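You operate a simulated robot arm through the tools that you are given. There is no shell and no other tool. Be economical: measure what you need, move in short steps, check, and stop when the job is done.

Carry out the task below with a simulated robot arm. There is one attempt and no reset: what you move stays moved.

## Task
Put one of the ink cartridges from the table top on top of the red roll. Take the glass bulb marked "29" from the table top and leave it on the steel tray there. Fetch the red plug from the table top and stand it on the disc. Take the stopper on the table top and put it away on the bench left of the bath. Fetch the bead cartridge that says "T4" from the top shelf of the steel shelf and stand it on the table top. Take the flask from the bench in front of the water unit and put it on the bench in front of the bath. Open the left pipette drawer, put the bottle on the mixing bench top away inside, then shut the drawer. Take the white jug on the desk right of the keyboard and put it away on the top shelf of the steel shelf. Put one of the window blocks from the desk right of the keyboard on top of the white roll. Open the right computer drawer, fetch the memory stick that says "FRI" from there and set it on the table top, then shut the drawer. The order is free. Set down upright: ink cartridge, glass bulb, red plug, bead cartridge, flask, bottle, white jug.

The check looks at the end state, three seconds after you hand in, the way a careful person would. Anything else that was tipped, shoved, dropped, spilled or broken makes it a failure. Lids that push on must go on centred and level and be pressed home; caps that screw on are set level and turned clockwise until they are tight.

## Robot
A 6-joint arm with a two-finger gripper on a trunk, on a base that drives. Base frame: it is fixed to the floor where the robot stands at the start and does not move with it; the origin is under the middle of the robot, x ahead of it, y to its left, z up; the surface under the hand at the start is at about z = 0.88. Lengths are in m, angles in degrees, forces in N, time in s.
With the tool pointing down near the work surface it reaches from about 0.38 to 0.86 m from the robot's upright axis, wherever it stands. Its first joint turns from -166.0 to 166.0 degrees. Places, roughly: bead cartridge [-1.25, 0.25, 0.75]; bench in front of the bath (37x22 cm) [2.34, -2.14, 0.88]; bench left of the bath (19x58 cm) [2.64, -2.34, 0.88]; bottle [3.25, -1.25, 1]; disc [1, -0.25, 1]; flask [1.25, -2, 1]; glass bulb [0.75, 0.25, 1]; ink cartridge [0.75, -0.5, 1]; left pipette drawer [0, 2, 0.7]; memory stick [3.5, 0.75, 0.75]; n5 drawer left [0, 2, 0.7]; red plug (3x3x9 cm) [0.9, 0.1, 0.9]; red roll (8x8x6 cm) [0.8, 0.3, 0.9]; right computer drawer [3.4, 0.6, 0.7]; steel tray (19x15x3 cm) [0.7, -0.3, 0.9]; stopper (4x4x4 cm) [0.5, -0.3, 0.9]; table top [0.7, -0.1, 0.9]; top shelf of the steel shelf [-1.2, 0.3, 0.6]; white jug [3.5, -0.5, 1]; white roll (8x8x6 cm) [3.4, 0, 0.9]; window block [3.5, 0, 1]. Payload 2.45 kg.
The TCP is the grasp point between the finger pads, 0.02 m short of the fingertips. In the tool frame z runs along the fingers and y along their closing line. The gripper opens to 0.14 m. The gripper's body begins 0.168 m behind the TCP.
Orientation is that of the tool frame in the base frame, as a unit quaternion [x, y, z, w]. With the fingers straight down and closing along the base's y, the tool's x points along the base's -x, its y along +y and its z along -z.

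## Interface
- The arm moves only by the tool servo_tool. Its argument "increments" is text: rows parted by semicolons, each of 7 numbers parted by spaces: the finger opening in cm, from 0 to 14, then the shift along the base's x, y, z in cm, then the turn, a rotation vector about the base's x, y, z in degrees. In form: hand x y z ax ay az; .... A call has 1 to 10 rows; each row shifts and turns the commanded pose from where the row before left it. A row lasts 0.2 s, in which the tool goes at most 0.05 m and 8.6 degrees; a call with a longer step from one row to the next is refused whole, and so is a gripper value outside its range. A pose out of reach is approached as far as the arm can. The call stops where the force on the tool passes 40 N (or 10 N more than at its start, if that is more) or the arm is blocked; 0.2 s more then pass. The fingers move at their own pace (about 0.045 m/s each) and stop on an object; they squeeze with about 30 N. The grip force told is the motor's: it shows also when the fingers shut on nothing. Time passes only in rows, and 0.2 s behind the last, so rows that do not move let the fingers close. It gives the time, the measured TCP pose, the force on the tool (base axes), the opening and the grip force at its end, in the units of the frame above (readings bear some noise), with the torque about the TCP (base axes, N m) and any sound that the robot's microphone picked up.
- Cameras (640 x 400 px; columns grow to the right, rows downward): "scene" is now at [0.0761, 0.1235, 1.8605]; the picture's right is [-0.16, -0.99, 0.00], its down [-0.92, 0.15, -0.36] and it looks along [0.36, -0.06, -0.93] (base axes); focal length 214 px, centre (320, 200). "wrist" rides on the gripper at [0.078, 0.011, -0.209] in the tool frame; the picture's right is [-0.14, 0.99, 0.00], its down [-0.92, -0.13, -0.37] and it looks along [-0.37, -0.05, 0.93] (tool axes); focal length 280 px, centre (320, 200). There is no depth. A picture from a camera that has moved, and an enlarged one, comes with that camera's place and axes in the base frame and with its lens. The place of the scene camera against the robot may be out by one fixed shift of up to 0.025 m in any direction.
- get_image(camera): a new picture of that camera. No time passes.
- lift_body(by): slides the trunk up (or, below 0, down) by that many m; the arm and the scene camera ride with it, the base frame stays. It gives what a move gives, with no picture.
- steer(legs): drives the robot by 1 to 6 legs, each [ahead, left, turn to the left] in m, m and degrees, along the robot's own axes; the way and the turn of a leg run together, so that a leg with both is an arc; at most 1.5 m and 180 degrees a leg. The arm and the cameras ride along, it lands a little off, and it stops where it bumps. It gives what a move gives.
- turn_head(pan, tilt): turns the head with the scene camera to pan (to the left, within 143 degrees either way) and tilt (down, from -29 to 69), counted from straight ahead of the robot. It gives what a move gives.
- inspect(camera, box): a new picture of the part [left, top, right, bottom] of that camera's present view, enlarged. No time passes.
- sign_off(): hands the job in; it is judged then, once.

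Go step by step. Nothing tells you exact positions but the pictures and the camera data: compare them with the known pose of the tool, close in by small moves and look again before you grip or let go. The budget is 567 turns and 360 pictures, counting those below and the enlarged ones. Unless the task says otherwise, let go and move clear before handing in, and close with one line.

The tools are called after "Request:" as name(argument=value, ...) on one line, values as JSON. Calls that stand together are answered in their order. servo_tool: Moves the arm, as the interface text tells. Its arguments: {"type":"object","properties":{"increments":{"type":"string"}},"required":["increments"]} The other tools are called the same way: lift_body (by) slides the trunk up or down; steer (legs) drives the base; turn_head (pan, tilt) turns the head that bears the scene camera; get_image (camera) takes a picture; inspect (camera, box) takes an enlarged picture of a part of a camera's view; sign_off () hands the job in.

At the start:

```text
time_s: 0.0
tcp_pos: [0.4809, 0.2886, 1.1733]
orientation: [0.0, 1.0, 0.0, 0.0]
ft_force: [0.7, -0.5, 0.1]
moment: [-0.01, -0.02, 0.01]
opening: 0.14
finger_force: 0.0
trunk travel left (down, up): [-0.15, 0.08]
robot x, y, heading: [-0.001, -0.003, -0.0]
head pan, tilt: [-9.3, 68.8]
```

scene: 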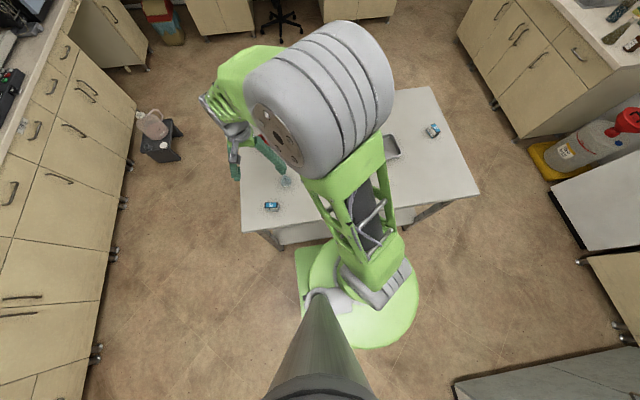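
wrist: 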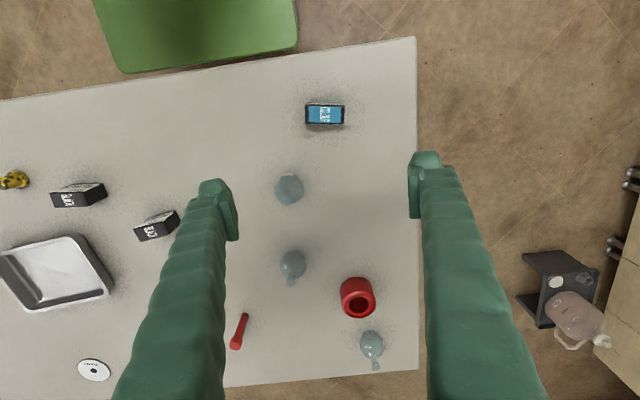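

The wrist view shows the table with the red roll, three glass bulbs, the red plug, the tray and the disc. I will enlarge parts of it to read the marks.

Request:
inspect(camera="wrist", box=[220, 90, 420, 215])

Request:
inspect(camera="wrist", box=[220, 230, 420, 385])

Request:
inspect(camera="wrist", box=[0, 150, 200, 390])

```text
3.20 times, centred on (320, 152) of wrist
camera zoom: at [0.4031, 0.2991, 1.3831], right [0.14, 0.99, 0.0], down [0.92, -0.13, 0.37], along [0.37, -0.05, -0.93], focal length 897 px, centre (320, 352)
```

zoom: 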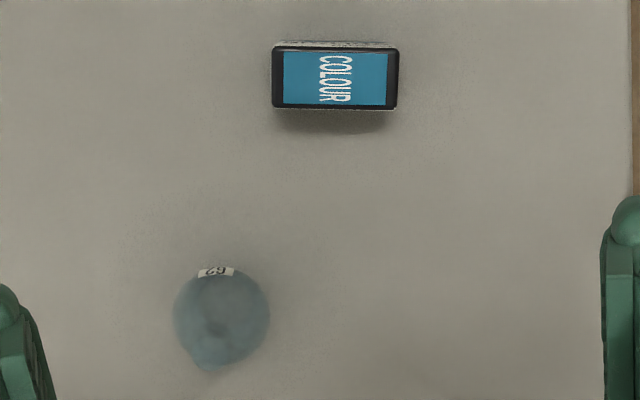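

```text
2.58 times, centred on (320, 308) of wrist
camera zoom: at [0.4031, 0.2991, 1.3831], right [0.14, 0.99, 0.0], down [0.92, -0.13, 0.37], along [0.37, -0.05, -0.93], focal length 724 px, centre (320, -77)
```

zoom: 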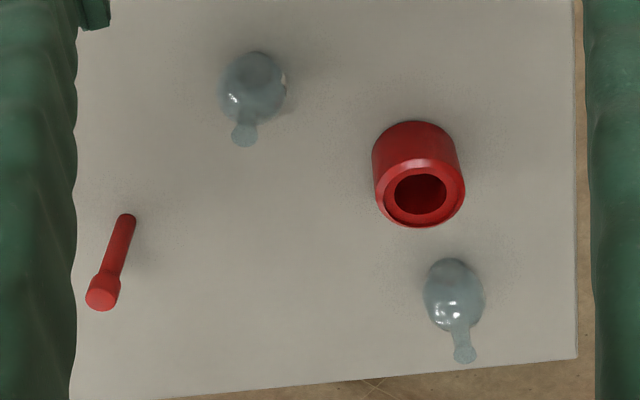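

```text
1.67 times, centred on (100, 270) of wrist
camera zoom: at [0.4031, 0.2991, 1.3831], right [0.14, 0.99, 0.0], down [0.92, -0.13, 0.37], along [0.37, -0.05, -0.93], focal length 467 px, centre (687, 83)
```

zoom: 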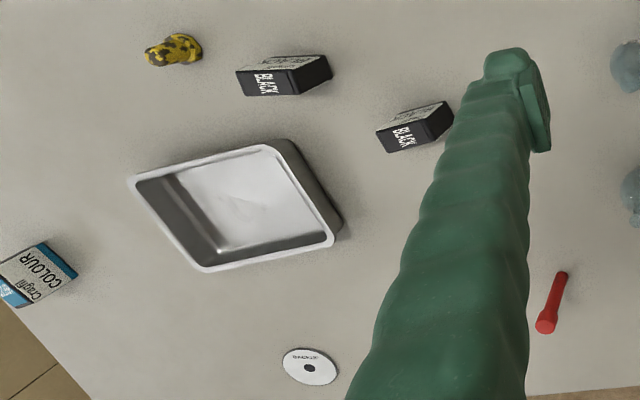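

Three bulbs and several cartridges are in view. I need the bulb labels, so I swing the hand to look from the left side (+y).

Request:
servo_tool(increments="14 1.5 1.5 -1 0 0 -8.5;14 1.5 1.5 -1 0 0 -8.5;14 1.5 1.5 -1 0 0 -8.5;14 1.5 1.5 -1 0 0 -8.5;14 1.5 1.5 -1 0 0 -8.5;14 1.5 1.5 -1 0 0 -8.5;14 1.5 1.5 -1 0 0 -8.5;14 1.5 1.5 -1 0 0 -8.5;14 1.5 1.5 -1 0 0 -8.5;14 1.5 1.5 -1 0 0 -8.5")

Request:
get_image(camera="wrist")

Request:
get_image(camera="scene")

```text
time_s: 2.2
tcp_pos: [0.6316, 0.4389, 1.0728]
orientation: [0.676, 0.737, 0.0, -0.001]
ft_force: [1.1, 0.0, -0.6]
moment: [-0.03, 0.01, 0.02]
opening: 0.14
finger_force: 0.1
trunk travel left (down, up): [-0.15, 0.08]
robot x, y, heading: [0.0016, -0.0005, -0.3]
head pan, tilt: [-9.3, 68.8]
```

```text
354 pictures are left
camera wrist: at [0.6372, 0.5177, 1.2821], right [1.0, -0.05, 0.0], down [-0.05, -0.93, 0.37], along [-0.02, -0.37, -0.93], focal length 280 px, centre (320, 200)
```

wrist: 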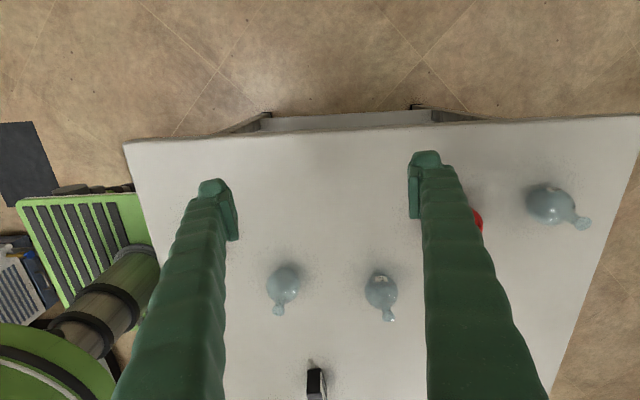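

```text
353 pictures are left
camera scene: at [0.0767, 0.1241, 1.8604], right [-0.16, -0.99, 0.0], down [-0.92, 0.15, -0.36], along [0.36, -0.06, -0.93], focal length 214 px, centre (320, 200)
```

scene: 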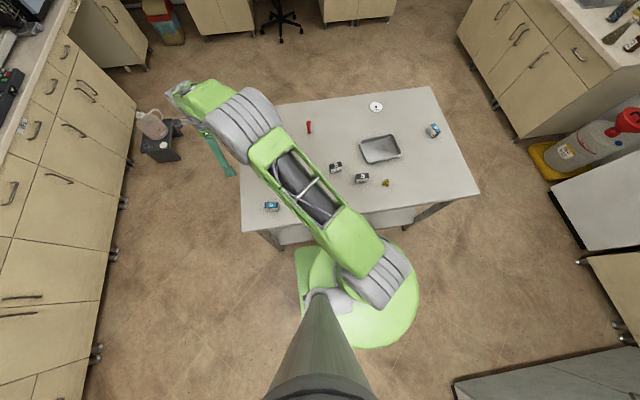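

Bulb labels are coming into view from this side; I enlarge them.

Request:
inspect(camera="wrist", box=[250, 250, 410, 350])

Request:
inspect(camera="wrist", box=[480, 150, 640, 250])

```text
4.00 times, centred on (330, 300) of wrist
camera zoom: at [0.6372, 0.5177, 1.2821], right [1.0, -0.05, 0.0], down [-0.05, -0.93, 0.37], along [-0.02, -0.37, -0.93], focal length 1122 px, centre (280, -200)
```

zoom: 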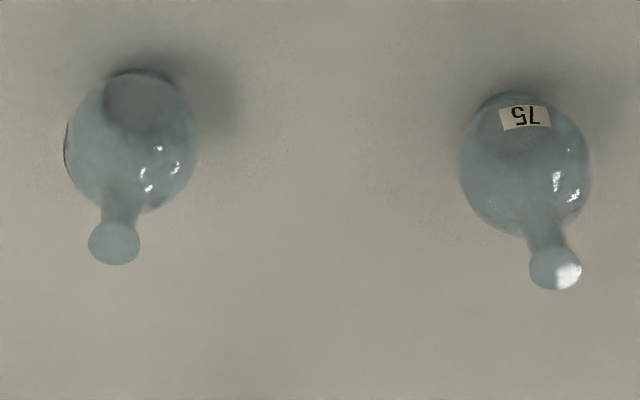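

```text
4.00 times, centred on (560, 200) of wrist
camera zoom: at [0.6372, 0.5177, 1.2821], right [1.0, -0.05, 0.0], down [-0.05, -0.93, 0.37], along [-0.02, -0.37, -0.93], focal length 1122 px, centre (-640, 200)
```

zoom: 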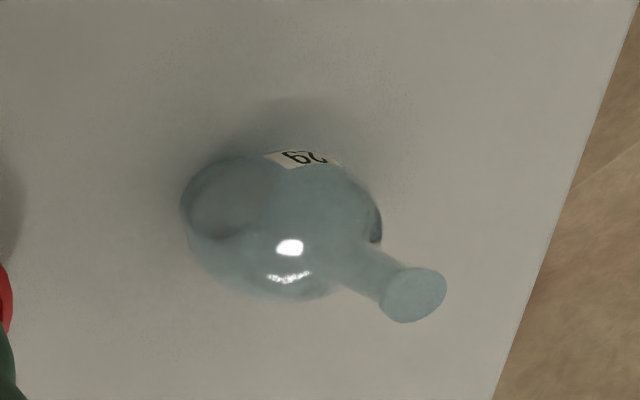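

Bulb 2 reads "75". Bulbs 1 and 3 look alike so far, so I go lower for a flatter look at bulb 3.

Request:
servo_tool(increments="14 0.5 3 -3 0 0 0;14 0.5 3 -3 0 0 0;14 0.5 3 -3 0 0 0;14 0.5 0 -3 0 0 0")

Request:
inspect(camera="wrist", box=[420, 160, 640, 300])

```text
time_s: 3.2
tcp_pos: [0.6517, 0.5284, 0.953]
orientation: [0.676, 0.737, 0.0, 0.0]
ft_force: [-0.2, -0.9, 0.7]
moment: [0.01, 0.0, 0.02]
opening: 0.1401
finger_force: 0.0
trunk travel left (down, up): [-0.15, 0.08]
robot x, y, heading: [-0.0001, -0.0019, 0.1]
head pan, tilt: [-9.3, 68.8]
```

```text
2.86 times, centred on (530, 230) of wrist
camera zoom: at [0.6564, 0.6064, 1.1627], right [1.0, -0.05, 0.0], down [-0.05, -0.93, 0.37], along [-0.02, -0.37, -0.93], focal length 801 px, centre (-280, 114)
```

zoom: 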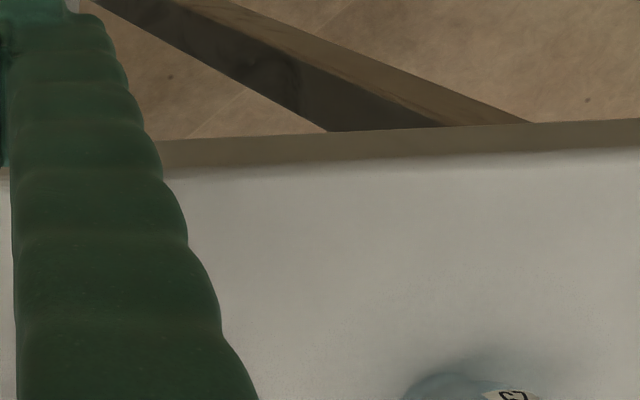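

Request:
inspect(camera="wrist", box=[540, 280, 640, 342])

```text
6.40 times, centred on (590, 311) of wrist
camera zoom: at [0.6564, 0.6064, 1.1627], right [1.0, -0.05, 0.0], down [-0.05, -0.93, 0.37], along [-0.02, -0.37, -0.93], focal length 1794 px, centre (-1408, -510)
```

zoom: 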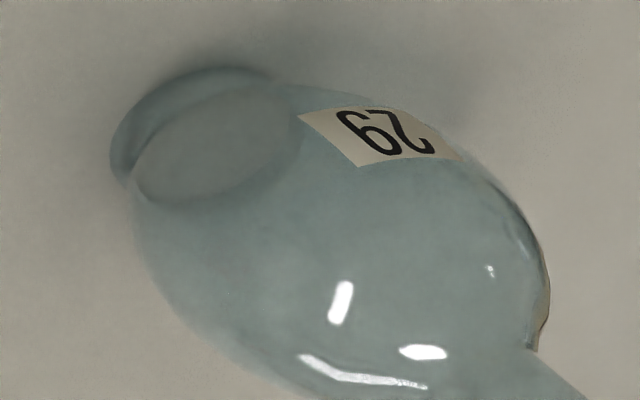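

Bulb 3 reads "29", upside down in the picture. I still check bulb 1 from the robot's side.

Request:
servo_tool(increments="14 -1 -1 3 0 0 0;14 -3 -3 3 0 0 8.5;14 -3 -3 3 0 0 8.5;14 -3 -3 1 0 0 8.5;14 -3 -3 0 0 0 8.5;14 -3 -3 0 0 0 8.5;14 -3 -3 0 0 0 8.5;14 -3 -3 0 0 0 8.5;14 -3 -3 0 0 0 8.5;14 -3 -3 0 0 0 8.5")

Request:
get_image(camera="wrist")

```text
refused: row 2 steps farther than a row can; nothing moved
```

```text
348 pictures are left
camera wrist: at [0.6564, 0.6064, 1.1627], right [1.0, -0.05, 0.0], down [-0.05, -0.93, 0.37], along [-0.02, -0.37, -0.93], focal length 280 px, centre (320, 200)
```

wrist: 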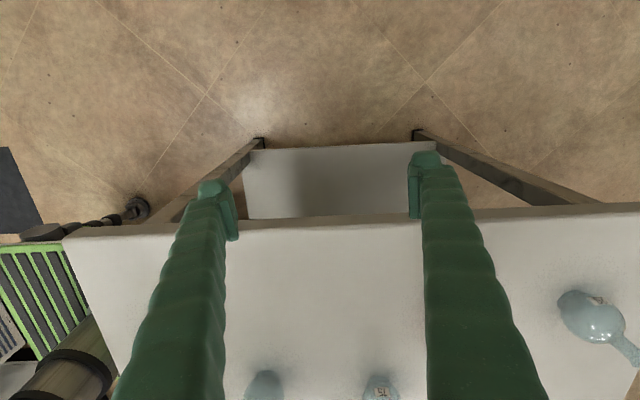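

Request:
servo_tool(increments="14 -1 -1 4 0 0 0;14 -2 -3 3 0 0 8.5;14 -3 -3 2 0 0 8.5;14 -3 -3 1 0 0 8.5;14 -3 -3 0 0 0 8.5;14 -3 -3 0 0 0 8.5;14 -3 -3 0 0 0 8.5;14 -3 -3 0 0 0 8.5;14 -3 -3 0 0 0 8.5;14 -3 -3 0 0 0 8.5")

Request:
servo_tool(increments="14 -2 -2 0 0 0 8.5;14 0 0 0 0 0 0")

Request:
get_image(camera="wrist")

```text
time_s: 5.4
tcp_pos: [0.3805, 0.2469, 1.0532]
orientation: [0.074, 0.997, 0.0, 0.0]
ft_force: [-0.8, 0.4, -0.3]
moment: [0.06, -0.01, 0.02]
opening: 0.1399
finger_force: 0.0
trunk travel left (down, up): [-0.15, 0.08]
robot x, y, heading: [0.0009, 0.0029, -0.3]
head pan, tilt: [-9.3, 68.8]
```

```text
time_s: 6.0
tcp_pos: [0.36, 0.2312, 1.0513]
orientation: [-0.001, 1.0, 0.0, 0.0]
ft_force: [0.0, -0.1, -0.5]
moment: [-0.01, 0.02, -0.05]
opening: 0.1401
finger_force: 0.0
trunk travel left (down, up): [-0.15, 0.08]
robot x, y, heading: [0.0006, -0.0027, -0.0]
head pan, tilt: [-9.3, 68.8]
```

```text
347 pictures are left
camera wrist: at [0.2839, 0.2397, 1.2607], right [0.14, 0.99, 0.0], down [0.92, -0.13, 0.37], along [0.36, -0.05, -0.93], focal length 280 px, centre (320, 200)
```

wrist: 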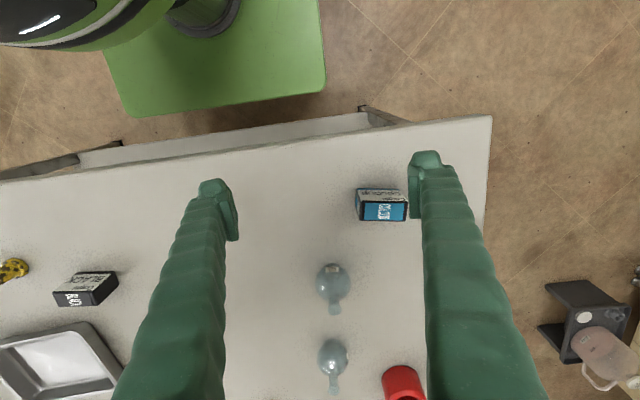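

Request:
inspect(camera="wrist", box=[300, 175, 420, 325])

Request:
inspect(camera="wrist", box=[0, 245, 180, 357])

```text
2.67 times, centred on (360, 250) of wrist
camera zoom: at [0.2839, 0.2397, 1.2607], right [0.14, 0.99, 0.0], down [0.92, -0.13, 0.37], along [0.36, -0.05, -0.93], focal length 748 px, centre (213, 67)
```

zoom: 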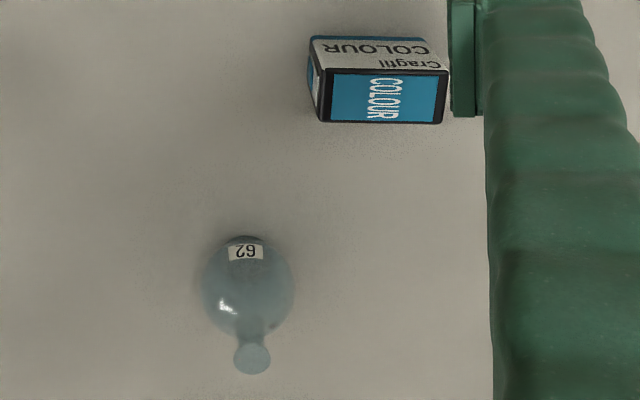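

```text
3.56 times, centred on (90, 301) of wrist
camera zoom: at [0.2839, 0.2397, 1.2607], right [0.14, 0.99, 0.0], down [0.92, -0.13, 0.37], along [0.36, -0.05, -0.93], focal length 997 px, centre (1138, -159)
```

zoom: 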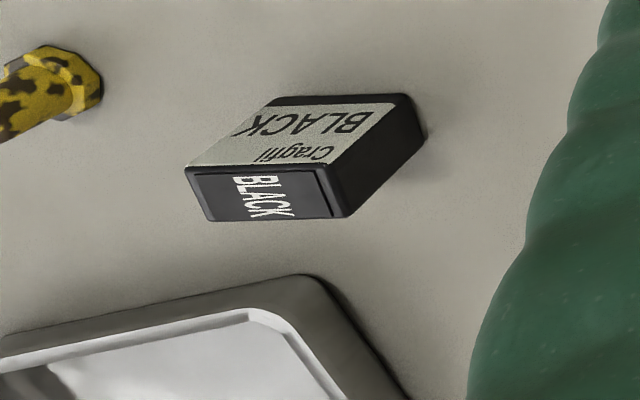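

Request:
inspect(camera="wrist", box=[320, 255, 350, 275])

```text
16.00 times, centred on (335, 265) of wrist
camera zoom: at [0.2839, 0.2397, 1.2607], right [0.14, 0.99, 0.0], down [0.92, -0.13, 0.37], along [0.36, -0.05, -0.93], focal length 4486 px, centre (80, -840)
```

zoom: 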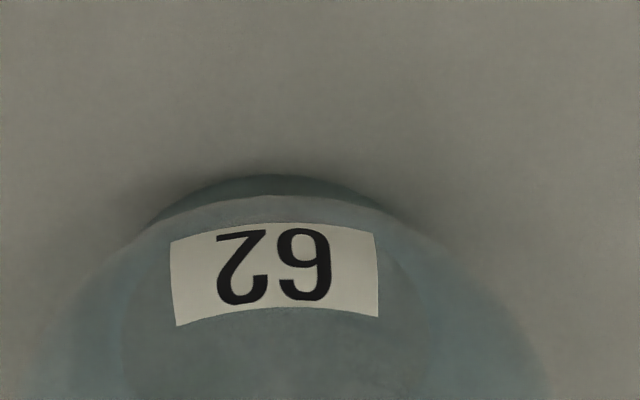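

Bulb 1 is "62", so the "29" bulb is the one on the far left corner of the table. I look around with the head to plan the driving.

Request:
turn_head(pan=45, tilt=35)

Request:
get_image(camera="scene")

Request:
turn_head(pan=-45, tilt=35)

Request:
get_image(camera="scene")

Request:
turn_head(pan=0, tilt=25)

Request:
get_image(camera="scene")

Request:
turn_head(pan=140, tilt=35)

Request:
get_image(camera="scene")

Request:
turn_head(pan=-140, tilt=35)

Request:
get_image(camera="scene")

```text
time_s: 7.2
tcp_pos: [0.3619, 0.2291, 1.0527]
orientation: [0.0, 1.0, 0.0, 0.001]
ft_force: [0.1, -0.7, 0.3]
moment: [0.0, 0.01, -0.02]
opening: 0.1399
finger_force: 0.0
trunk travel left (down, up): [-0.15, 0.08]
robot x, y, heading: [0.0007, 0.0013, -0.2]
head pan, tilt: [45.0, 35.0]
```

```text
343 pictures are left
camera scene: at [0.0832, 0.1948, 1.9041], right [0.71, -0.71, 0.0], down [-0.41, -0.41, -0.82], along [0.58, 0.58, -0.57], focal length 214 px, centre (320, 200)
```

scene: 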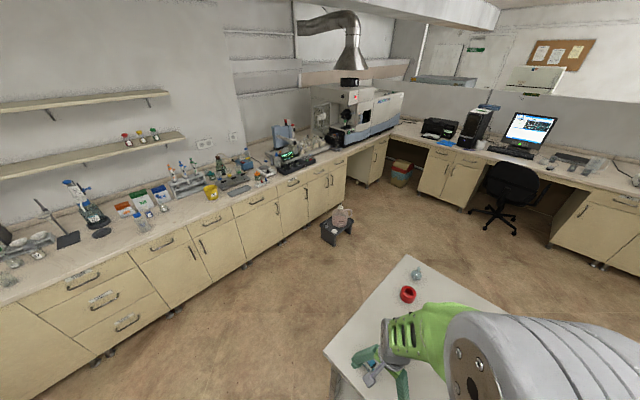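

```text
time_s: 8.9
tcp_pos: [0.3617, 0.2299, 1.0521]
orientation: [0.0, 1.0, 0.0, 0.0]
ft_force: [0.5, -0.4, -0.2]
moment: [0.0, -0.01, -0.02]
opening: 0.14
finger_force: 0.1
trunk travel left (down, up): [-0.15, 0.08]
robot x, y, heading: [0.0046, -0.0004, 0.0]
head pan, tilt: [-45.0, 35.0]
```

```text
342 pictures are left
camera scene: at [0.0832, 0.0704, 1.9042], right [-0.71, -0.71, 0.0], down [-0.41, 0.41, -0.82], along [0.58, -0.58, -0.57], focal length 214 px, centre (320, 200)
```

scene: 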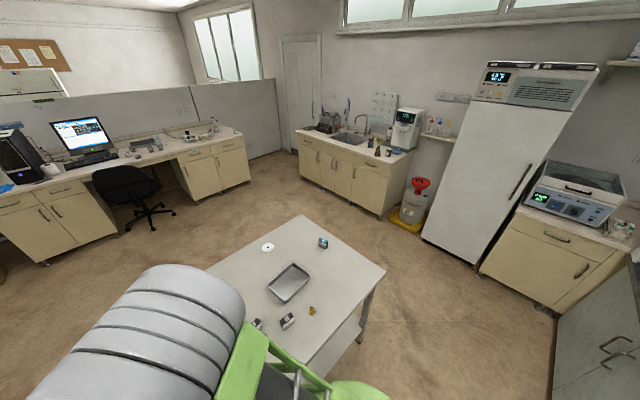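

```text
time_s: 10.0
tcp_pos: [0.3607, 0.2291, 1.0515]
orientation: [0.001, 1.0, 0.0, 0.0]
ft_force: [0.2, 0.0, 0.2]
moment: [0.03, 0.04, 0.02]
opening: 0.1399
finger_force: 0.0
trunk travel left (down, up): [-0.15, 0.08]
robot x, y, heading: [-0.0006, 0.0043, 0.1]
head pan, tilt: [0.0, 25.0]
```

```text
341 pictures are left
camera scene: at [0.113, 0.1325, 1.9199], right [0.0, -1.0, 0.0], down [-0.42, 0.0, -0.91], along [0.91, 0.0, -0.42], focal length 214 px, centre (320, 200)
```

scene: 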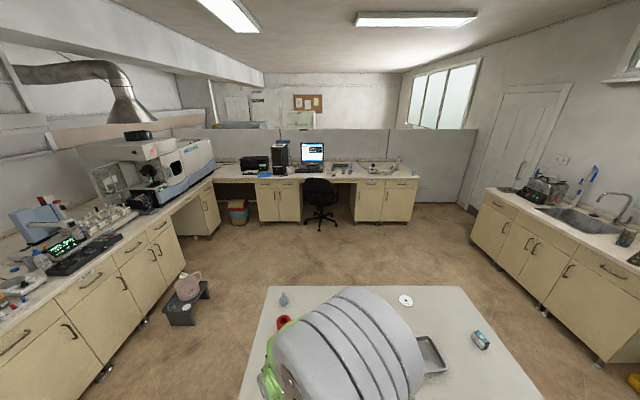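

```text
time_s: 12.2
tcp_pos: [0.3612, 0.2286, 1.0514]
orientation: [0.0, 1.0, 0.0, 0.0]
ft_force: [-0.1, 0.3, 0.0]
moment: [-0.02, 0.02, 0.02]
opening: 0.14
finger_force: 0.0
trunk travel left (down, up): [-0.15, 0.08]
robot x, y, heading: [0.0014, -0.0026, -0.1]
head pan, tilt: [140.0, 35.0]
```

```text
340 pictures are left
camera scene: at [-0.0465, 0.1892, 1.9042], right [0.64, 0.77, 0.0], down [0.44, -0.37, -0.82], along [-0.63, 0.53, -0.57], focal length 214 px, centre (320, 200)
```

scene: 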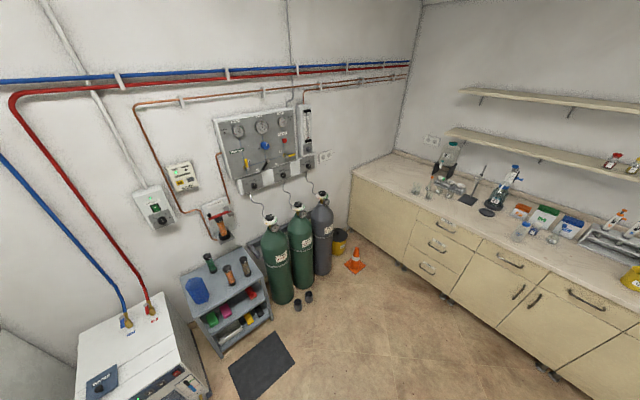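

```text
time_s: 16.1
tcp_pos: [0.3611, 0.2301, 1.0514]
orientation: [-0.001, 1.0, 0.001, 0.0]
ft_force: [-0.3, -0.1, 0.9]
moment: [-0.02, 0.0, -0.01]
opening: 0.1402
finger_force: 0.2
trunk travel left (down, up): [-0.15, 0.08]
robot x, y, heading: [0.0008, 0.0007, 0.1]
head pan, tilt: [-140.0, 35.0]
```

```text
339 pictures are left
camera scene: at [-0.0465, 0.076, 1.9042], right [-0.64, 0.77, 0.0], down [0.44, 0.37, -0.82], along [-0.63, -0.53, -0.57], focal length 214 px, centre (320, 200)
```

scene: 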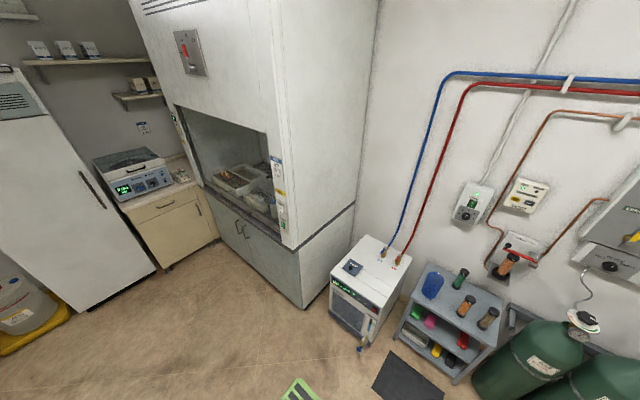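

I have the lay of the lab. First I fetch the stopper near (0.48, -0.27), since it is in reach from here; I move above it.

Request:
servo_tool(increments="14 0 -4.5 0 0 0 0;14 0 -4.5 0 0 0 0;14 0.5 -4.5 0 0 0 0;14 0.5 -4.5 0 0 0 0;14 0.5 -4.5 0 0 0 0;14 0.5 -4.5 0 0 0 0;14 1 -4.5 0 0 0 0;14 1 -4.5 0 0 0 0;14 2 -4.5 0 0 0 0;14 3 -3.5 0 0 0 0")

Request:
get_image(camera="wrist")

```text
time_s: 18.3
tcp_pos: [0.454, -0.2115, 1.0524]
orientation: [-0.001, 1.0, 0.0, -0.001]
ft_force: [0.2, -0.7, 0.1]
moment: [0.04, 0.01, 0.02]
opening: 0.1399
finger_force: 0.1
trunk travel left (down, up): [-0.15, 0.08]
robot x, y, heading: [0.0016, -0.002, -0.1]
head pan, tilt: [-140.0, 35.0]
```

```text
338 pictures are left
camera wrist: at [0.3758, -0.2022, 1.2621], right [0.14, 0.99, 0.0], down [0.92, -0.13, 0.37], along [0.36, -0.05, -0.93], focal length 280 px, centre (320, 200)
```

wrist: 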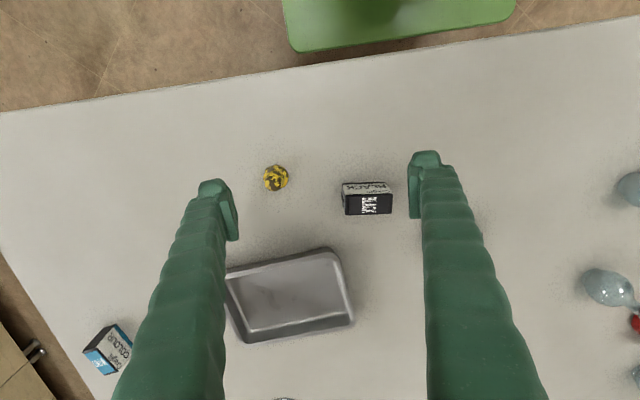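

Stopper is at about (0.474, -0.275). I centre over it with a narrower opening and lower.

Request:
servo_tool(increments="9 2 -3.2 0 0 0 0;8 0 -3.2 0 0 0 0;8 0 0 -4 0 0 0;8 0 0 -3 0 0 0;8 0 0 0 0 0 0")

Request:
get_image(camera="wrist")

```text
time_s: 19.5
tcp_pos: [0.4718, -0.2744, 0.9826]
orientation: [0.001, 1.0, 0.0, 0.0]
ft_force: [0.3, -0.3, -0.6]
moment: [-0.02, -0.03, 0.0]
opening: 0.0799
finger_force: 0.0
trunk travel left (down, up): [-0.15, 0.08]
robot x, y, heading: [0.0006, -0.0005, 0.1]
head pan, tilt: [-140.0, 35.0]
```

```text
337 pictures are left
camera wrist: at [0.3945, -0.2634, 1.1928], right [0.14, 0.99, 0.0], down [0.92, -0.13, 0.37], along [0.37, -0.05, -0.93], focal length 280 px, centre (320, 200)
```

wrist: 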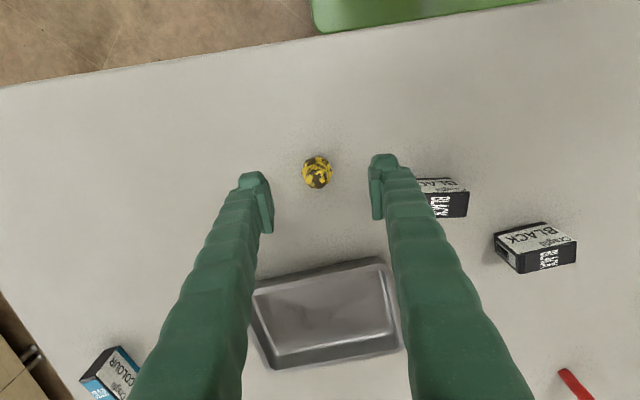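

Centred; I lower to about 0.908 and close.

Request:
servo_tool(increments="8 0.2 0 -3.5 0 0 0;8 0 0 -3 0 0 0;8 0 0 -1 0 0 0;0 0 0 0 0 0 0;0 0 0 0 0 0 0;0 0 0 0 0 0 0;0 0 0 0 0 0 0")

Request:
get_image(camera="wrist")

```text
time_s: 21.1
tcp_pos: [0.4731, -0.2745, 0.9096]
orientation: [0.0, 1.0, 0.0, 0.0]
ft_force: [-0.1, 0.3, -0.1]
moment: [0.0, 0.0, 0.04]
opening: 0.0221
finger_force: 24.0
trunk travel left (down, up): [-0.15, 0.08]
robot x, y, heading: [-0.0033, -0.0008, -0.1]
head pan, tilt: [-140.0, 35.0]
```

```text
336 pictures are left
camera wrist: at [0.3963, -0.2651, 1.1183], right [0.14, 0.99, 0.0], down [0.92, -0.13, 0.37], along [0.36, -0.05, -0.93], focal length 280 px, centre (320, 200)
```

wrist: 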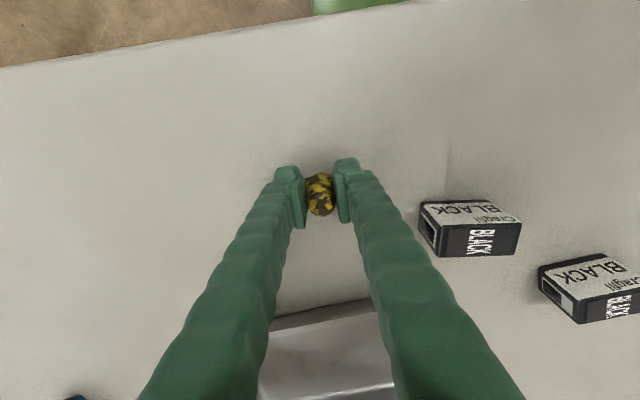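

The stopper is held. I lift it, tuck the arm and drive around the right end of the table toward the sink bench.

Request:
servo_tool(increments="0 0 0 4 0 0 0;0 0 0 4 0 0 0;0 0 0 4 0 0 0;0 -1 3 4 0 0 0;0 -1 3 4 0 0 0")

Request:
steer(legs=[[0, -1.3, 0], [1.3, 0, 0]])

Request:
turn_head(pan=-50, tilt=40)

Request:
get_image(camera="scene")

```text
refused: row 4 steps farther than a row can; nothing moved
```

```text
time_s: 38.7
tcp_pos: [1.7733, -1.5528, 0.9097]
orientation: [-0.006, 1.0, 0.0, 0.0]
ft_force: [-0.4, 0.9, -0.4]
moment: [0.02, 0.0, -0.01]
opening: 0.0218
finger_force: 30.1
trunk travel left (down, up): [-0.15, 0.08]
robot x, y, heading: [1.2939, -1.283, 0.4]
head pan, tilt: [-140.0, 35.0]
```

```text
time_s: 40.4
tcp_pos: [1.7716, -1.5511, 0.9089]
orientation: [-0.006, 1.0, 0.0, 0.0]
ft_force: [-0.5, -0.2, -1.1]
moment: [0.0, 0.02, 0.01]
opening: 0.0216
finger_force: 29.7
trunk travel left (down, up): [-0.15, 0.08]
robot x, y, heading: [1.2968, -1.2833, 0.8]
head pan, tilt: [-50.0, 40.0]
```

```text
335 pictures are left
camera scene: at [1.3692, -1.2135, 1.8966], right [-0.76, -0.65, 0.0], down [-0.42, 0.49, -0.77], along [0.5, -0.58, -0.64], focal length 214 px, centre (320, 200)
```

scene: 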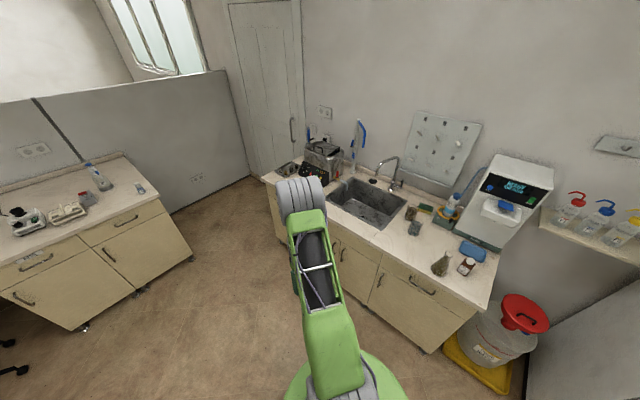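

The lift was refused as a step was too long, but the drive cleared everything. I lift now and look at the bath.

Request:
servo_tool(increments="0 0 0 4 0 0 0;0 0 0 4 0 0 0;0 0 0 4 0 0 0;0 0 0 4 0 0 0;0 0 0 4 0 0 0;0 0 0 4 0 0 0")

Request:
inspect(camera="scene", box=[240, 110, 560, 310])

```text
time_s: 41.8
tcp_pos: [1.7714, -1.553, 1.1504]
orientation: [-0.007, 1.0, 0.0, 0.0]
ft_force: [-0.5, -0.6, -1.5]
moment: [-0.03, -0.04, -0.04]
opening: 0.0217
finger_force: 30.1
trunk travel left (down, up): [-0.15, 0.08]
robot x, y, heading: [1.2965, -1.2819, 0.8]
head pan, tilt: [-50.0, 40.0]
```

```text
2.00 times, centred on (400, 210) of scene
camera zoom: at [1.3684, -1.213, 1.8966], right [-0.76, -0.65, 0.0], down [-0.42, 0.49, -0.77], along [0.5, -0.58, -0.64], focal length 429 px, centre (160, 180)
```

zoom: 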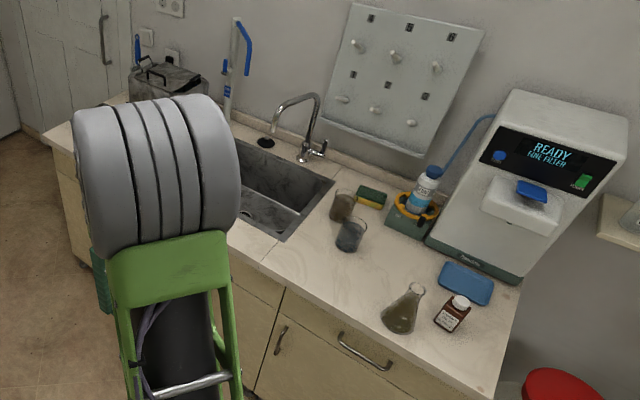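

Now I drive along to the bath end of the bench and turn to face it.

Request:
steer(legs=[[1.28, 0, 0], [0, 0, -90.8]])

Request:
turn_head(pan=0, tilt=50)

Request:
get_image(camera="scene")

Request:
get_image(camera="wrist")

```text
time_s: 52.2
tcp_pos: [2.2829, -1.7347, 1.1488]
orientation: [0.733, 0.68, 0.0, 0.0]
ft_force: [-0.1, -0.5, 0.7]
moment: [0.0, -0.01, 0.0]
opening: 0.0215
finger_force: 29.8
trunk travel left (down, up): [-0.15, 0.08]
robot x, y, heading: [2.5918, -1.2857, -94.1]
head pan, tilt: [-50.0, 40.0]
```

```text
time_s: 53.4
tcp_pos: [2.2819, -1.7338, 1.1491]
orientation: [0.732, 0.681, 0.0, 0.0]
ft_force: [0.2, -0.5, -0.6]
moment: [-0.03, -0.01, 0.01]
opening: 0.0214
finger_force: 29.9
trunk travel left (down, up): [-0.15, 0.08]
robot x, y, heading: [2.5904, -1.283, -94.1]
head pan, tilt: [0.0, 50.0]
```

```text
333 pictures are left
camera scene: at [2.7363, -1.3865, 1.8824], right [-1.0, 0.07, 0.0], down [0.06, 0.76, -0.64], along [-0.05, -0.64, -0.77], focal length 214 px, centre (320, 200)
```

scene: 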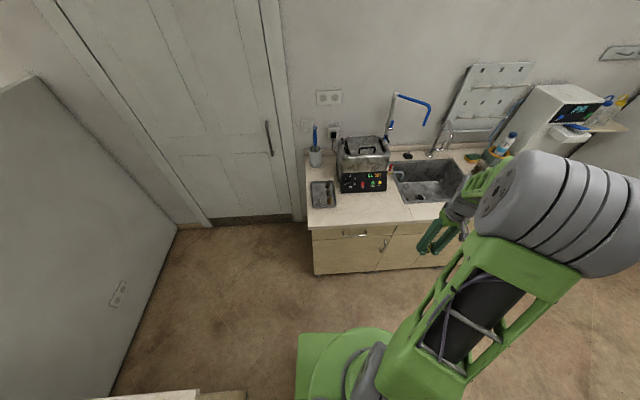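

```text
332 pictures are left
camera wrist: at [2.2993, -1.658, 1.3585], right [0.98, -0.21, 0.0], down [-0.19, -0.91, 0.37], along [-0.08, -0.36, -0.93], focal length 280 px, centre (320, 200)
```

wrist: 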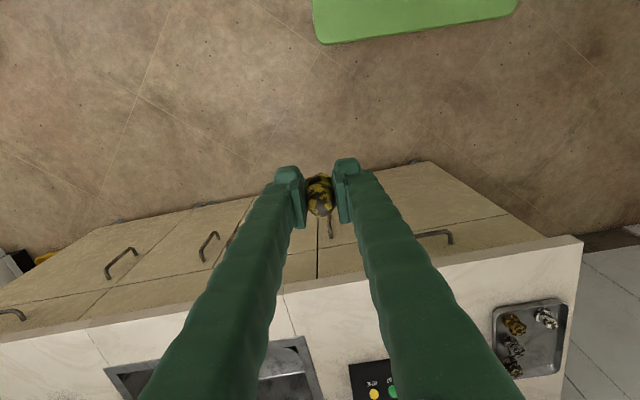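

A tray with other stoppers stands on that strip, left of the bath. I look closer for free bench there.

Request:
inspect(camera="scene", box=[290, 110, 410, 240])

Request:
inspect(camera="wrist", box=[440, 230, 640, 400])

```text
3.08 times, centred on (350, 175) of scene
camera zoom: at [2.7363, -1.3865, 1.8824], right [-1.0, 0.07, 0.0], down [0.06, 0.76, -0.64], along [-0.05, -0.64, -0.77], focal length 660 px, centre (228, 277)
```

zoom: 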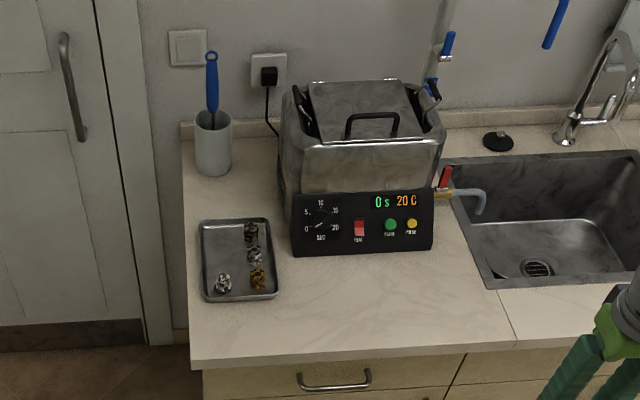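

```text
2.35 times, centred on (540, 315) of wrist
camera zoom: at [2.2993, -1.658, 1.3585], right [0.98, -0.21, 0.0], down [-0.19, -0.91, 0.37], along [-0.08, -0.36, -0.93], focal length 660 px, centre (-198, -71)
```

zoom: 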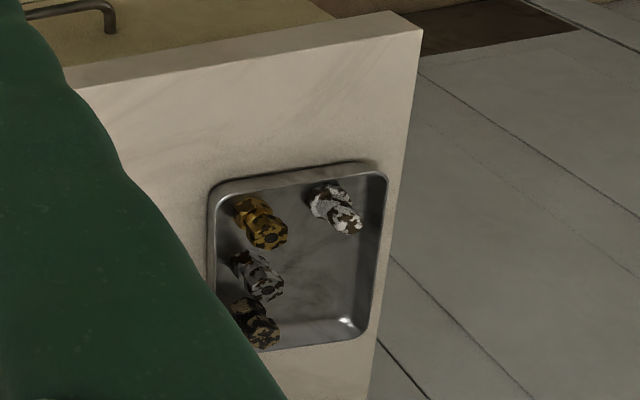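

Free bench lies between the front edge and the tray around (2.645, -2.10). I drive a bit closer and straighten up.

Request:
steer(legs=[[0.15, 0, 4.1]])

```text
time_s: 54.8
tcp_pos: [2.3087, -1.9025, 1.1493]
orientation: [0.709, 0.705, 0.001, 0.0]
ft_force: [0.0, -0.2, -1.3]
moment: [0.06, 0.01, 0.0]
opening: 0.0215
finger_force: 29.9
trunk travel left (down, up): [-0.15, 0.08]
robot x, y, heading: [2.5866, -1.4274, -90.5]
head pan, tilt: [0.0, 50.0]
```

Request:
servo_tool(increments="0 3.36 -1.97 0 0 0 0;0 3.36 -1.97 0 0 0 0;0 3.36 -1.97 0 0 0 0;0 3.36 -1.97 0 0 0 0;0 3.36 -1.97 0 0 0 0;0 3.36 -1.97 0 0 0 0;0 3.36 -1.97 0 0 0 0;0 3.36 -1.97 0 0 0 0;0 3.36 -1.97 0 0 0 0;0 3.36 -1.97 0 0 0 0")

Request:
get_image(camera="wrist")

```text
time_s: 57.0
tcp_pos: [2.6459, -2.0979, 1.1489]
orientation: [0.708, 0.706, 0.0, 0.0]
ft_force: [0.0, -0.3, 0.1]
moment: [0.0, 0.07, 0.0]
opening: 0.0215
finger_force: 29.6
trunk travel left (down, up): [-0.15, 0.08]
robot x, y, heading: [2.5869, -1.4261, -90.1]
head pan, tilt: [0.0, 50.0]
```

```text
329 pictures are left
camera wrist: at [2.6577, -2.0207, 1.3581], right [0.99, -0.14, 0.0], down [-0.13, -0.92, 0.37], along [-0.05, -0.36, -0.93], focal length 280 px, centre (320, 200)
```

wrist: 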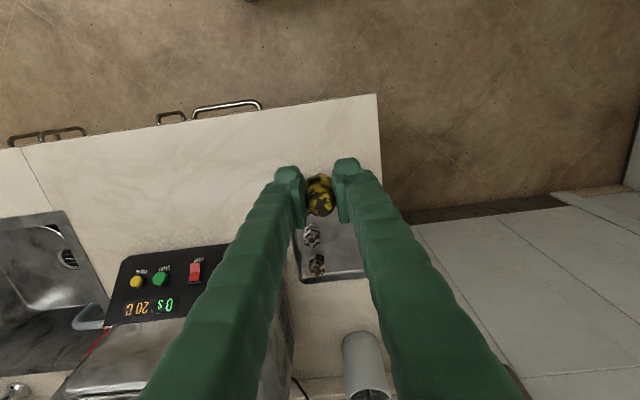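

Request:
servo_tool(increments="0 0 0 -4.5 0 0 0;0 0 0 -4.5 0 0 0;0 0 0 -4.5 0 0 0;0 0 0 -4.5 0 0 0;0 0 0 0 0 0 0")

Request:
get_image(camera="wrist")

```text
time_s: 58.2
tcp_pos: [2.6416, -2.0985, 0.969]
orientation: [0.708, 0.706, 0.0, 0.0]
ft_force: [-0.1, 0.1, 0.2]
moment: [-0.02, 0.02, 0.0]
opening: 0.0215
finger_force: 30.4
trunk travel left (down, up): [-0.15, 0.08]
robot x, y, heading: [2.5877, -1.4314, -90.3]
head pan, tilt: [0.0, 50.0]
```

```text
328 pictures are left
camera wrist: at [2.6535, -2.0207, 1.178], right [0.99, -0.14, 0.0], down [-0.13, -0.92, 0.37], along [-0.05, -0.37, -0.93], focal length 280 px, centre (320, 200)
```

wrist: 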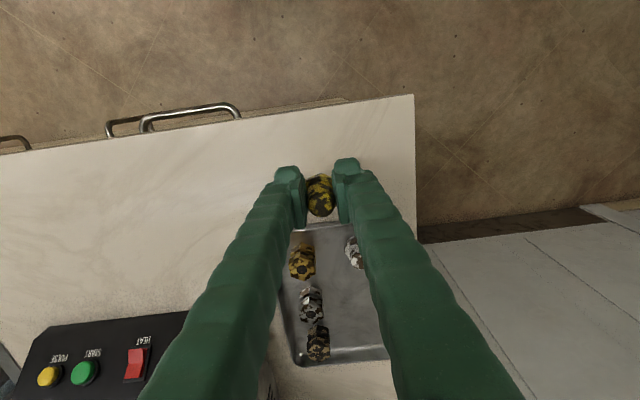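

Request:
servo_tool(increments="0 0 0.3 -4 0 0 0;0 0 0 -1.3 0 0 0;0 0 0 -0.3 0 0 0;0 0 0 -0.3 0 0 0;0 0 0 0 0 0 0")

```text
time_s: 59.4
tcp_pos: [2.6451, -2.0958, 0.9114]
orientation: [0.709, 0.706, 0.0, 0.001]
ft_force: [-2.1, -0.2, 12.9]
moment: [-0.07, 0.01, -0.04]
opening: 0.0213
finger_force: 30.2
trunk travel left (down, up): [-0.15, 0.08]
robot x, y, heading: [2.582, -1.4262, -90.2]
head pan, tilt: [0.0, 50.0]
```

Contact is felt, so the stopper stands on the bench. I open a little and rise.

Request:
servo_tool(increments="4 0 0 0 0 0 0;5 0 0 0 0 0 0;5 0 0 3 0 0 0;6 0 0 4 0 0 0;8 0 0 4 0 0 0;10 0 0 4 0 0 0;14 0 0 4 0 0 0")

Request:
get_image(camera="wrist")

```text
time_s: 61.0
tcp_pos: [2.6449, -2.0948, 1.1003]
orientation: [0.708, 0.706, 0.0, 0.0]
ft_force: [0.1, 0.1, 0.0]
moment: [-0.03, -0.05, -0.02]
opening: 0.128
finger_force: 0.1
trunk travel left (down, up): [-0.15, 0.08]
robot x, y, heading: [2.5909, -1.4272, -90.0]
head pan, tilt: [0.0, 50.0]
```

```text
327 pictures are left
camera wrist: at [2.6566, -2.017, 1.3099], right [0.99, -0.14, 0.0], down [-0.13, -0.92, 0.37], along [-0.05, -0.36, -0.93], focal length 280 px, centre (320, 200)
```

wrist: 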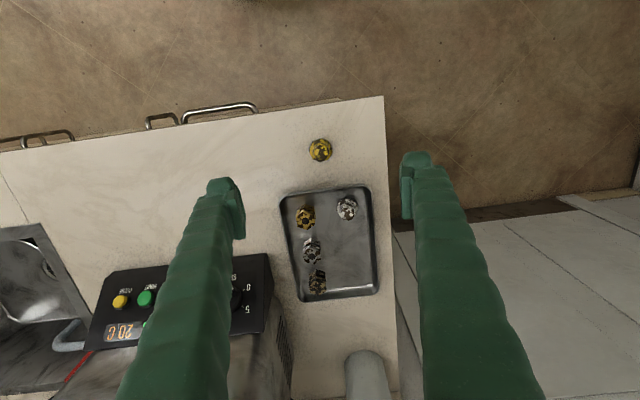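

The stopper stands on the bench. Next the flask: I pull the arm back and slide along the bench to about x = 1.35.

Request:
servo_tool(increments="14 -0.5 4.5 1 0 0 0;14 -0.5 4.5 1 0 0 0;14 -0.5 4.5 1 0 0 0;14 -0.5 4.5 1 0 0 0;14 -0.5 4.5 1 0 0 0")

Request:
steer(legs=[[0, -1.2, 0]])

Request:
get_image(camera="wrist")

Request:
get_image(camera="scene")

```text
time_s: 62.2
tcp_pos: [2.6197, -1.8692, 1.1515]
orientation: [0.708, 0.706, 0.0, 0.0]
ft_force: [0.2, -0.2, -0.4]
moment: [-0.03, 0.0, 0.02]
opening: 0.1399
finger_force: 0.1
trunk travel left (down, up): [-0.15, 0.08]
robot x, y, heading: [2.5861, -1.4302, -89.9]
head pan, tilt: [0.0, 50.0]
```

```text
time_s: 72.8
tcp_pos: [1.4462, -1.8753, 1.152]
orientation: [0.702, 0.712, 0.0, -0.001]
ft_force: [0.5, -0.4, -0.5]
moment: [0.01, -0.02, 0.03]
opening: 0.14
finger_force: 0.0
trunk travel left (down, up): [-0.15, 0.08]
robot x, y, heading: [1.4071, -1.4387, -89.2]
head pan, tilt: [0.0, 50.0]
```

```text
326 pictures are left
camera wrist: at [1.4573, -1.7976, 1.3608], right [0.99, -0.12, 0.0], down [-0.12, -0.92, 0.37], along [-0.05, -0.37, -0.93], focal length 280 px, centre (320, 200)
```

wrist: 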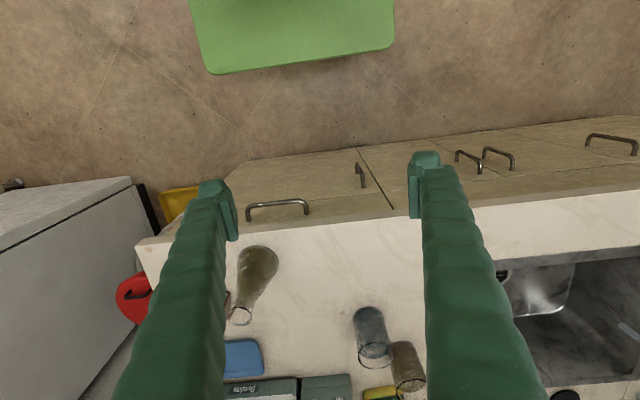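

```text
325 pictures are left
camera scene: at [1.5583, -1.5267, 1.8824], right [-1.0, -0.01, 0.0], down [-0.01, 0.77, -0.64], along [0.01, -0.64, -0.77], focal length 214 px, centre (320, 200)
```

scene: 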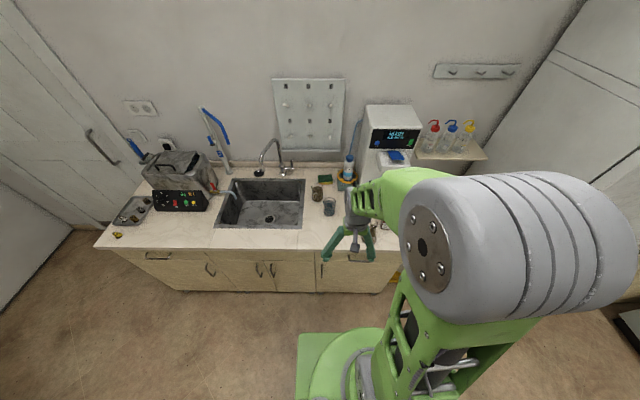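

The flask stands at about (1.29, -2.10) with its mouth near z 1.02. I move above it with a narrower opening.

Request:
servo_tool(increments="12 -2.6 -3.7 0 0 0 0;10 -2.6 -3.7 0 0 0 0;9 -2.6 -3.7 0 0 0 0;9 -2.6 -3.7 0 0 0 0;9 -2.6 -3.7 0 0 0 0;9 -2.6 -3.7 0 0 0 0;9 0 0 0 0 0 0")

Request:
get_image(camera="wrist")

```text
time_s: 74.4
tcp_pos: [1.2913, -2.095, 1.1518]
orientation: [0.703, 0.711, 0.0, 0.0]
ft_force: [-0.2, -0.3, 0.0]
moment: [-0.02, -0.03, 0.01]
opening: 0.0901
finger_force: 0.0
trunk travel left (down, up): [-0.15, 0.08]
robot x, y, heading: [1.4061, -1.4325, -89.3]
head pan, tilt: [0.0, 50.0]
```

```text
324 pictures are left
camera wrist: at [1.3015, -2.0188, 1.361], right [0.99, -0.12, 0.0], down [-0.12, -0.92, 0.37], along [-0.05, -0.37, -0.93], focal length 280 px, centre (320, 200)
```

wrist: 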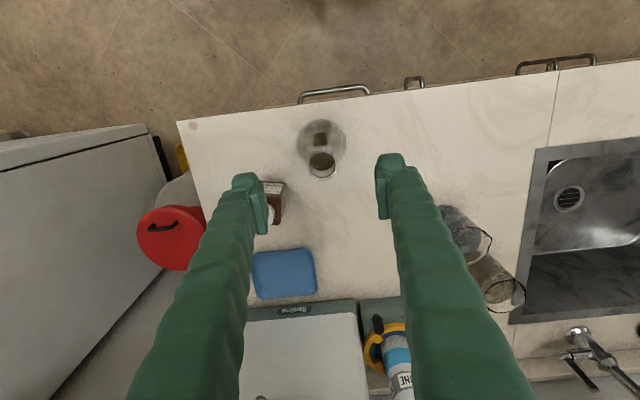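

Flask centre lies about 1 cm further out; I shift, lower to the neck and grip.

Request:
servo_tool(increments="7 0 -1 0 0 0 0;7 0 0 -4.5 0 0 0;7 0 0 -4.5 0 0 0;7 0 0 -2 0 0 0;7 0 0 0 0 0 0")

Request:
get_image(camera="wrist")

Request:
inspect(camera="scene", box=[320, 170, 420, 270])

```text
time_s: 75.6
tcp_pos: [1.2902, -2.1084, 1.0425]
orientation: [0.702, 0.712, 0.0, -0.001]
ft_force: [-0.1, -0.1, 1.3]
moment: [-0.02, 0.01, 0.01]
opening: 0.0699
finger_force: 0.0
trunk travel left (down, up): [-0.15, 0.08]
robot x, y, heading: [1.4076, -1.4329, -89.0]
head pan, tilt: [0.0, 50.0]
```

```text
323 pictures are left
camera wrist: at [1.3003, -2.0305, 1.251], right [0.99, -0.12, 0.0], down [-0.12, -0.92, 0.37], along [-0.05, -0.37, -0.93], focal length 280 px, centre (320, 200)
```

wrist: 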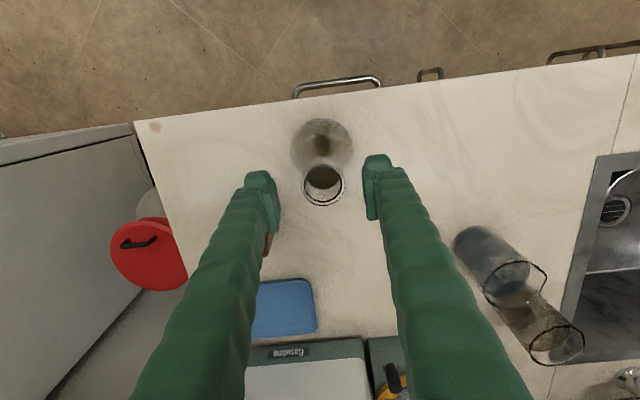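

```text
4.00 times, centred on (370, 220) of scene
camera zoom: at [1.5584, -1.5266, 1.8825], right [-1.0, -0.01, 0.0], down [-0.01, 0.77, -0.64], along [0.01, -0.64, -0.77], focal length 858 px, centre (120, 120)
```

zoom: 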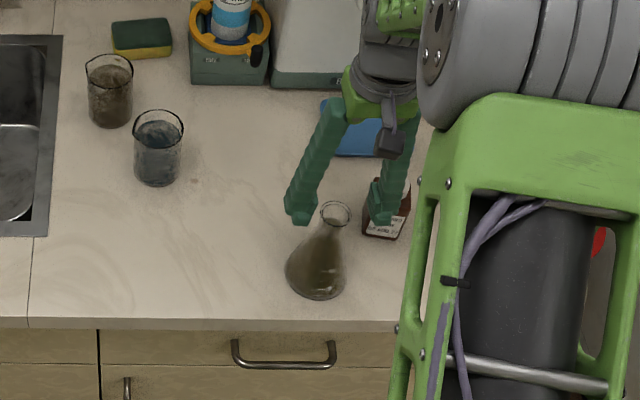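

The flask mouth is well centred between the fingers. I lower and grip the neck.

Request:
servo_tool(increments="7 0.2 0.4 -2 0 0 0;7 0 0 -1.5 0 0 0;0 0 0 0 0 0 0;0 0 0 0 0 0 0;0 0 0 0 0 0 0;0 0 0 0 0 0 0")

Request:
get_image(camera="wrist")

Request:
inspect(camera="scene", box=[320, 170, 420, 270])

```text
time_s: 77.0
tcp_pos: [1.2927, -2.1049, 1.0068]
orientation: [0.703, 0.712, 0.0, 0.0]
ft_force: [-0.5, -0.1, -0.9]
moment: [-0.02, 0.0, -0.01]
opening: 0.0359
finger_force: 29.1
trunk travel left (down, up): [-0.15, 0.08]
robot x, y, heading: [1.4076, -1.4324, -89.0]
head pan, tilt: [0.0, 50.0]
```

```text
321 pictures are left
camera wrist: at [1.3035, -2.0265, 1.2162], right [0.99, -0.12, 0.0], down [-0.12, -0.92, 0.37], along [-0.05, -0.37, -0.93], focal length 280 px, centre (320, 200)
```

wrist: 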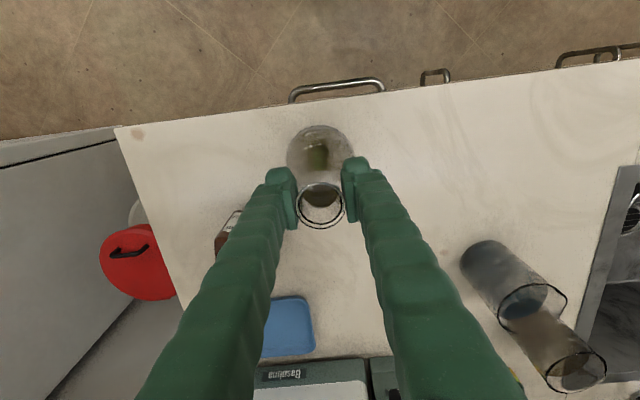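

```text
4.00 times, centred on (370, 220) of scene
camera zoom: at [1.5584, -1.5267, 1.8824], right [-1.0, -0.01, 0.0], down [-0.01, 0.77, -0.64], along [0.01, -0.64, -0.77], focal length 858 px, centre (120, 120)
```

zoom: 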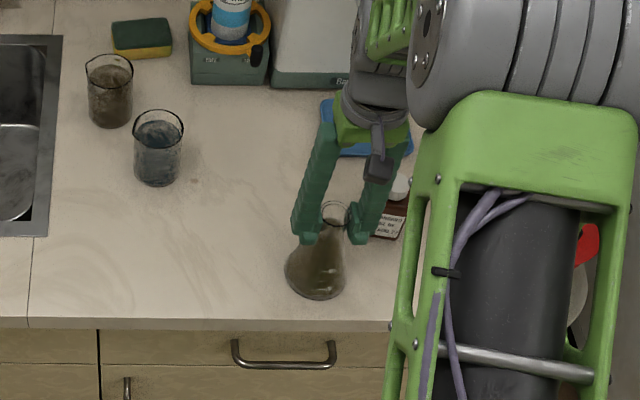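

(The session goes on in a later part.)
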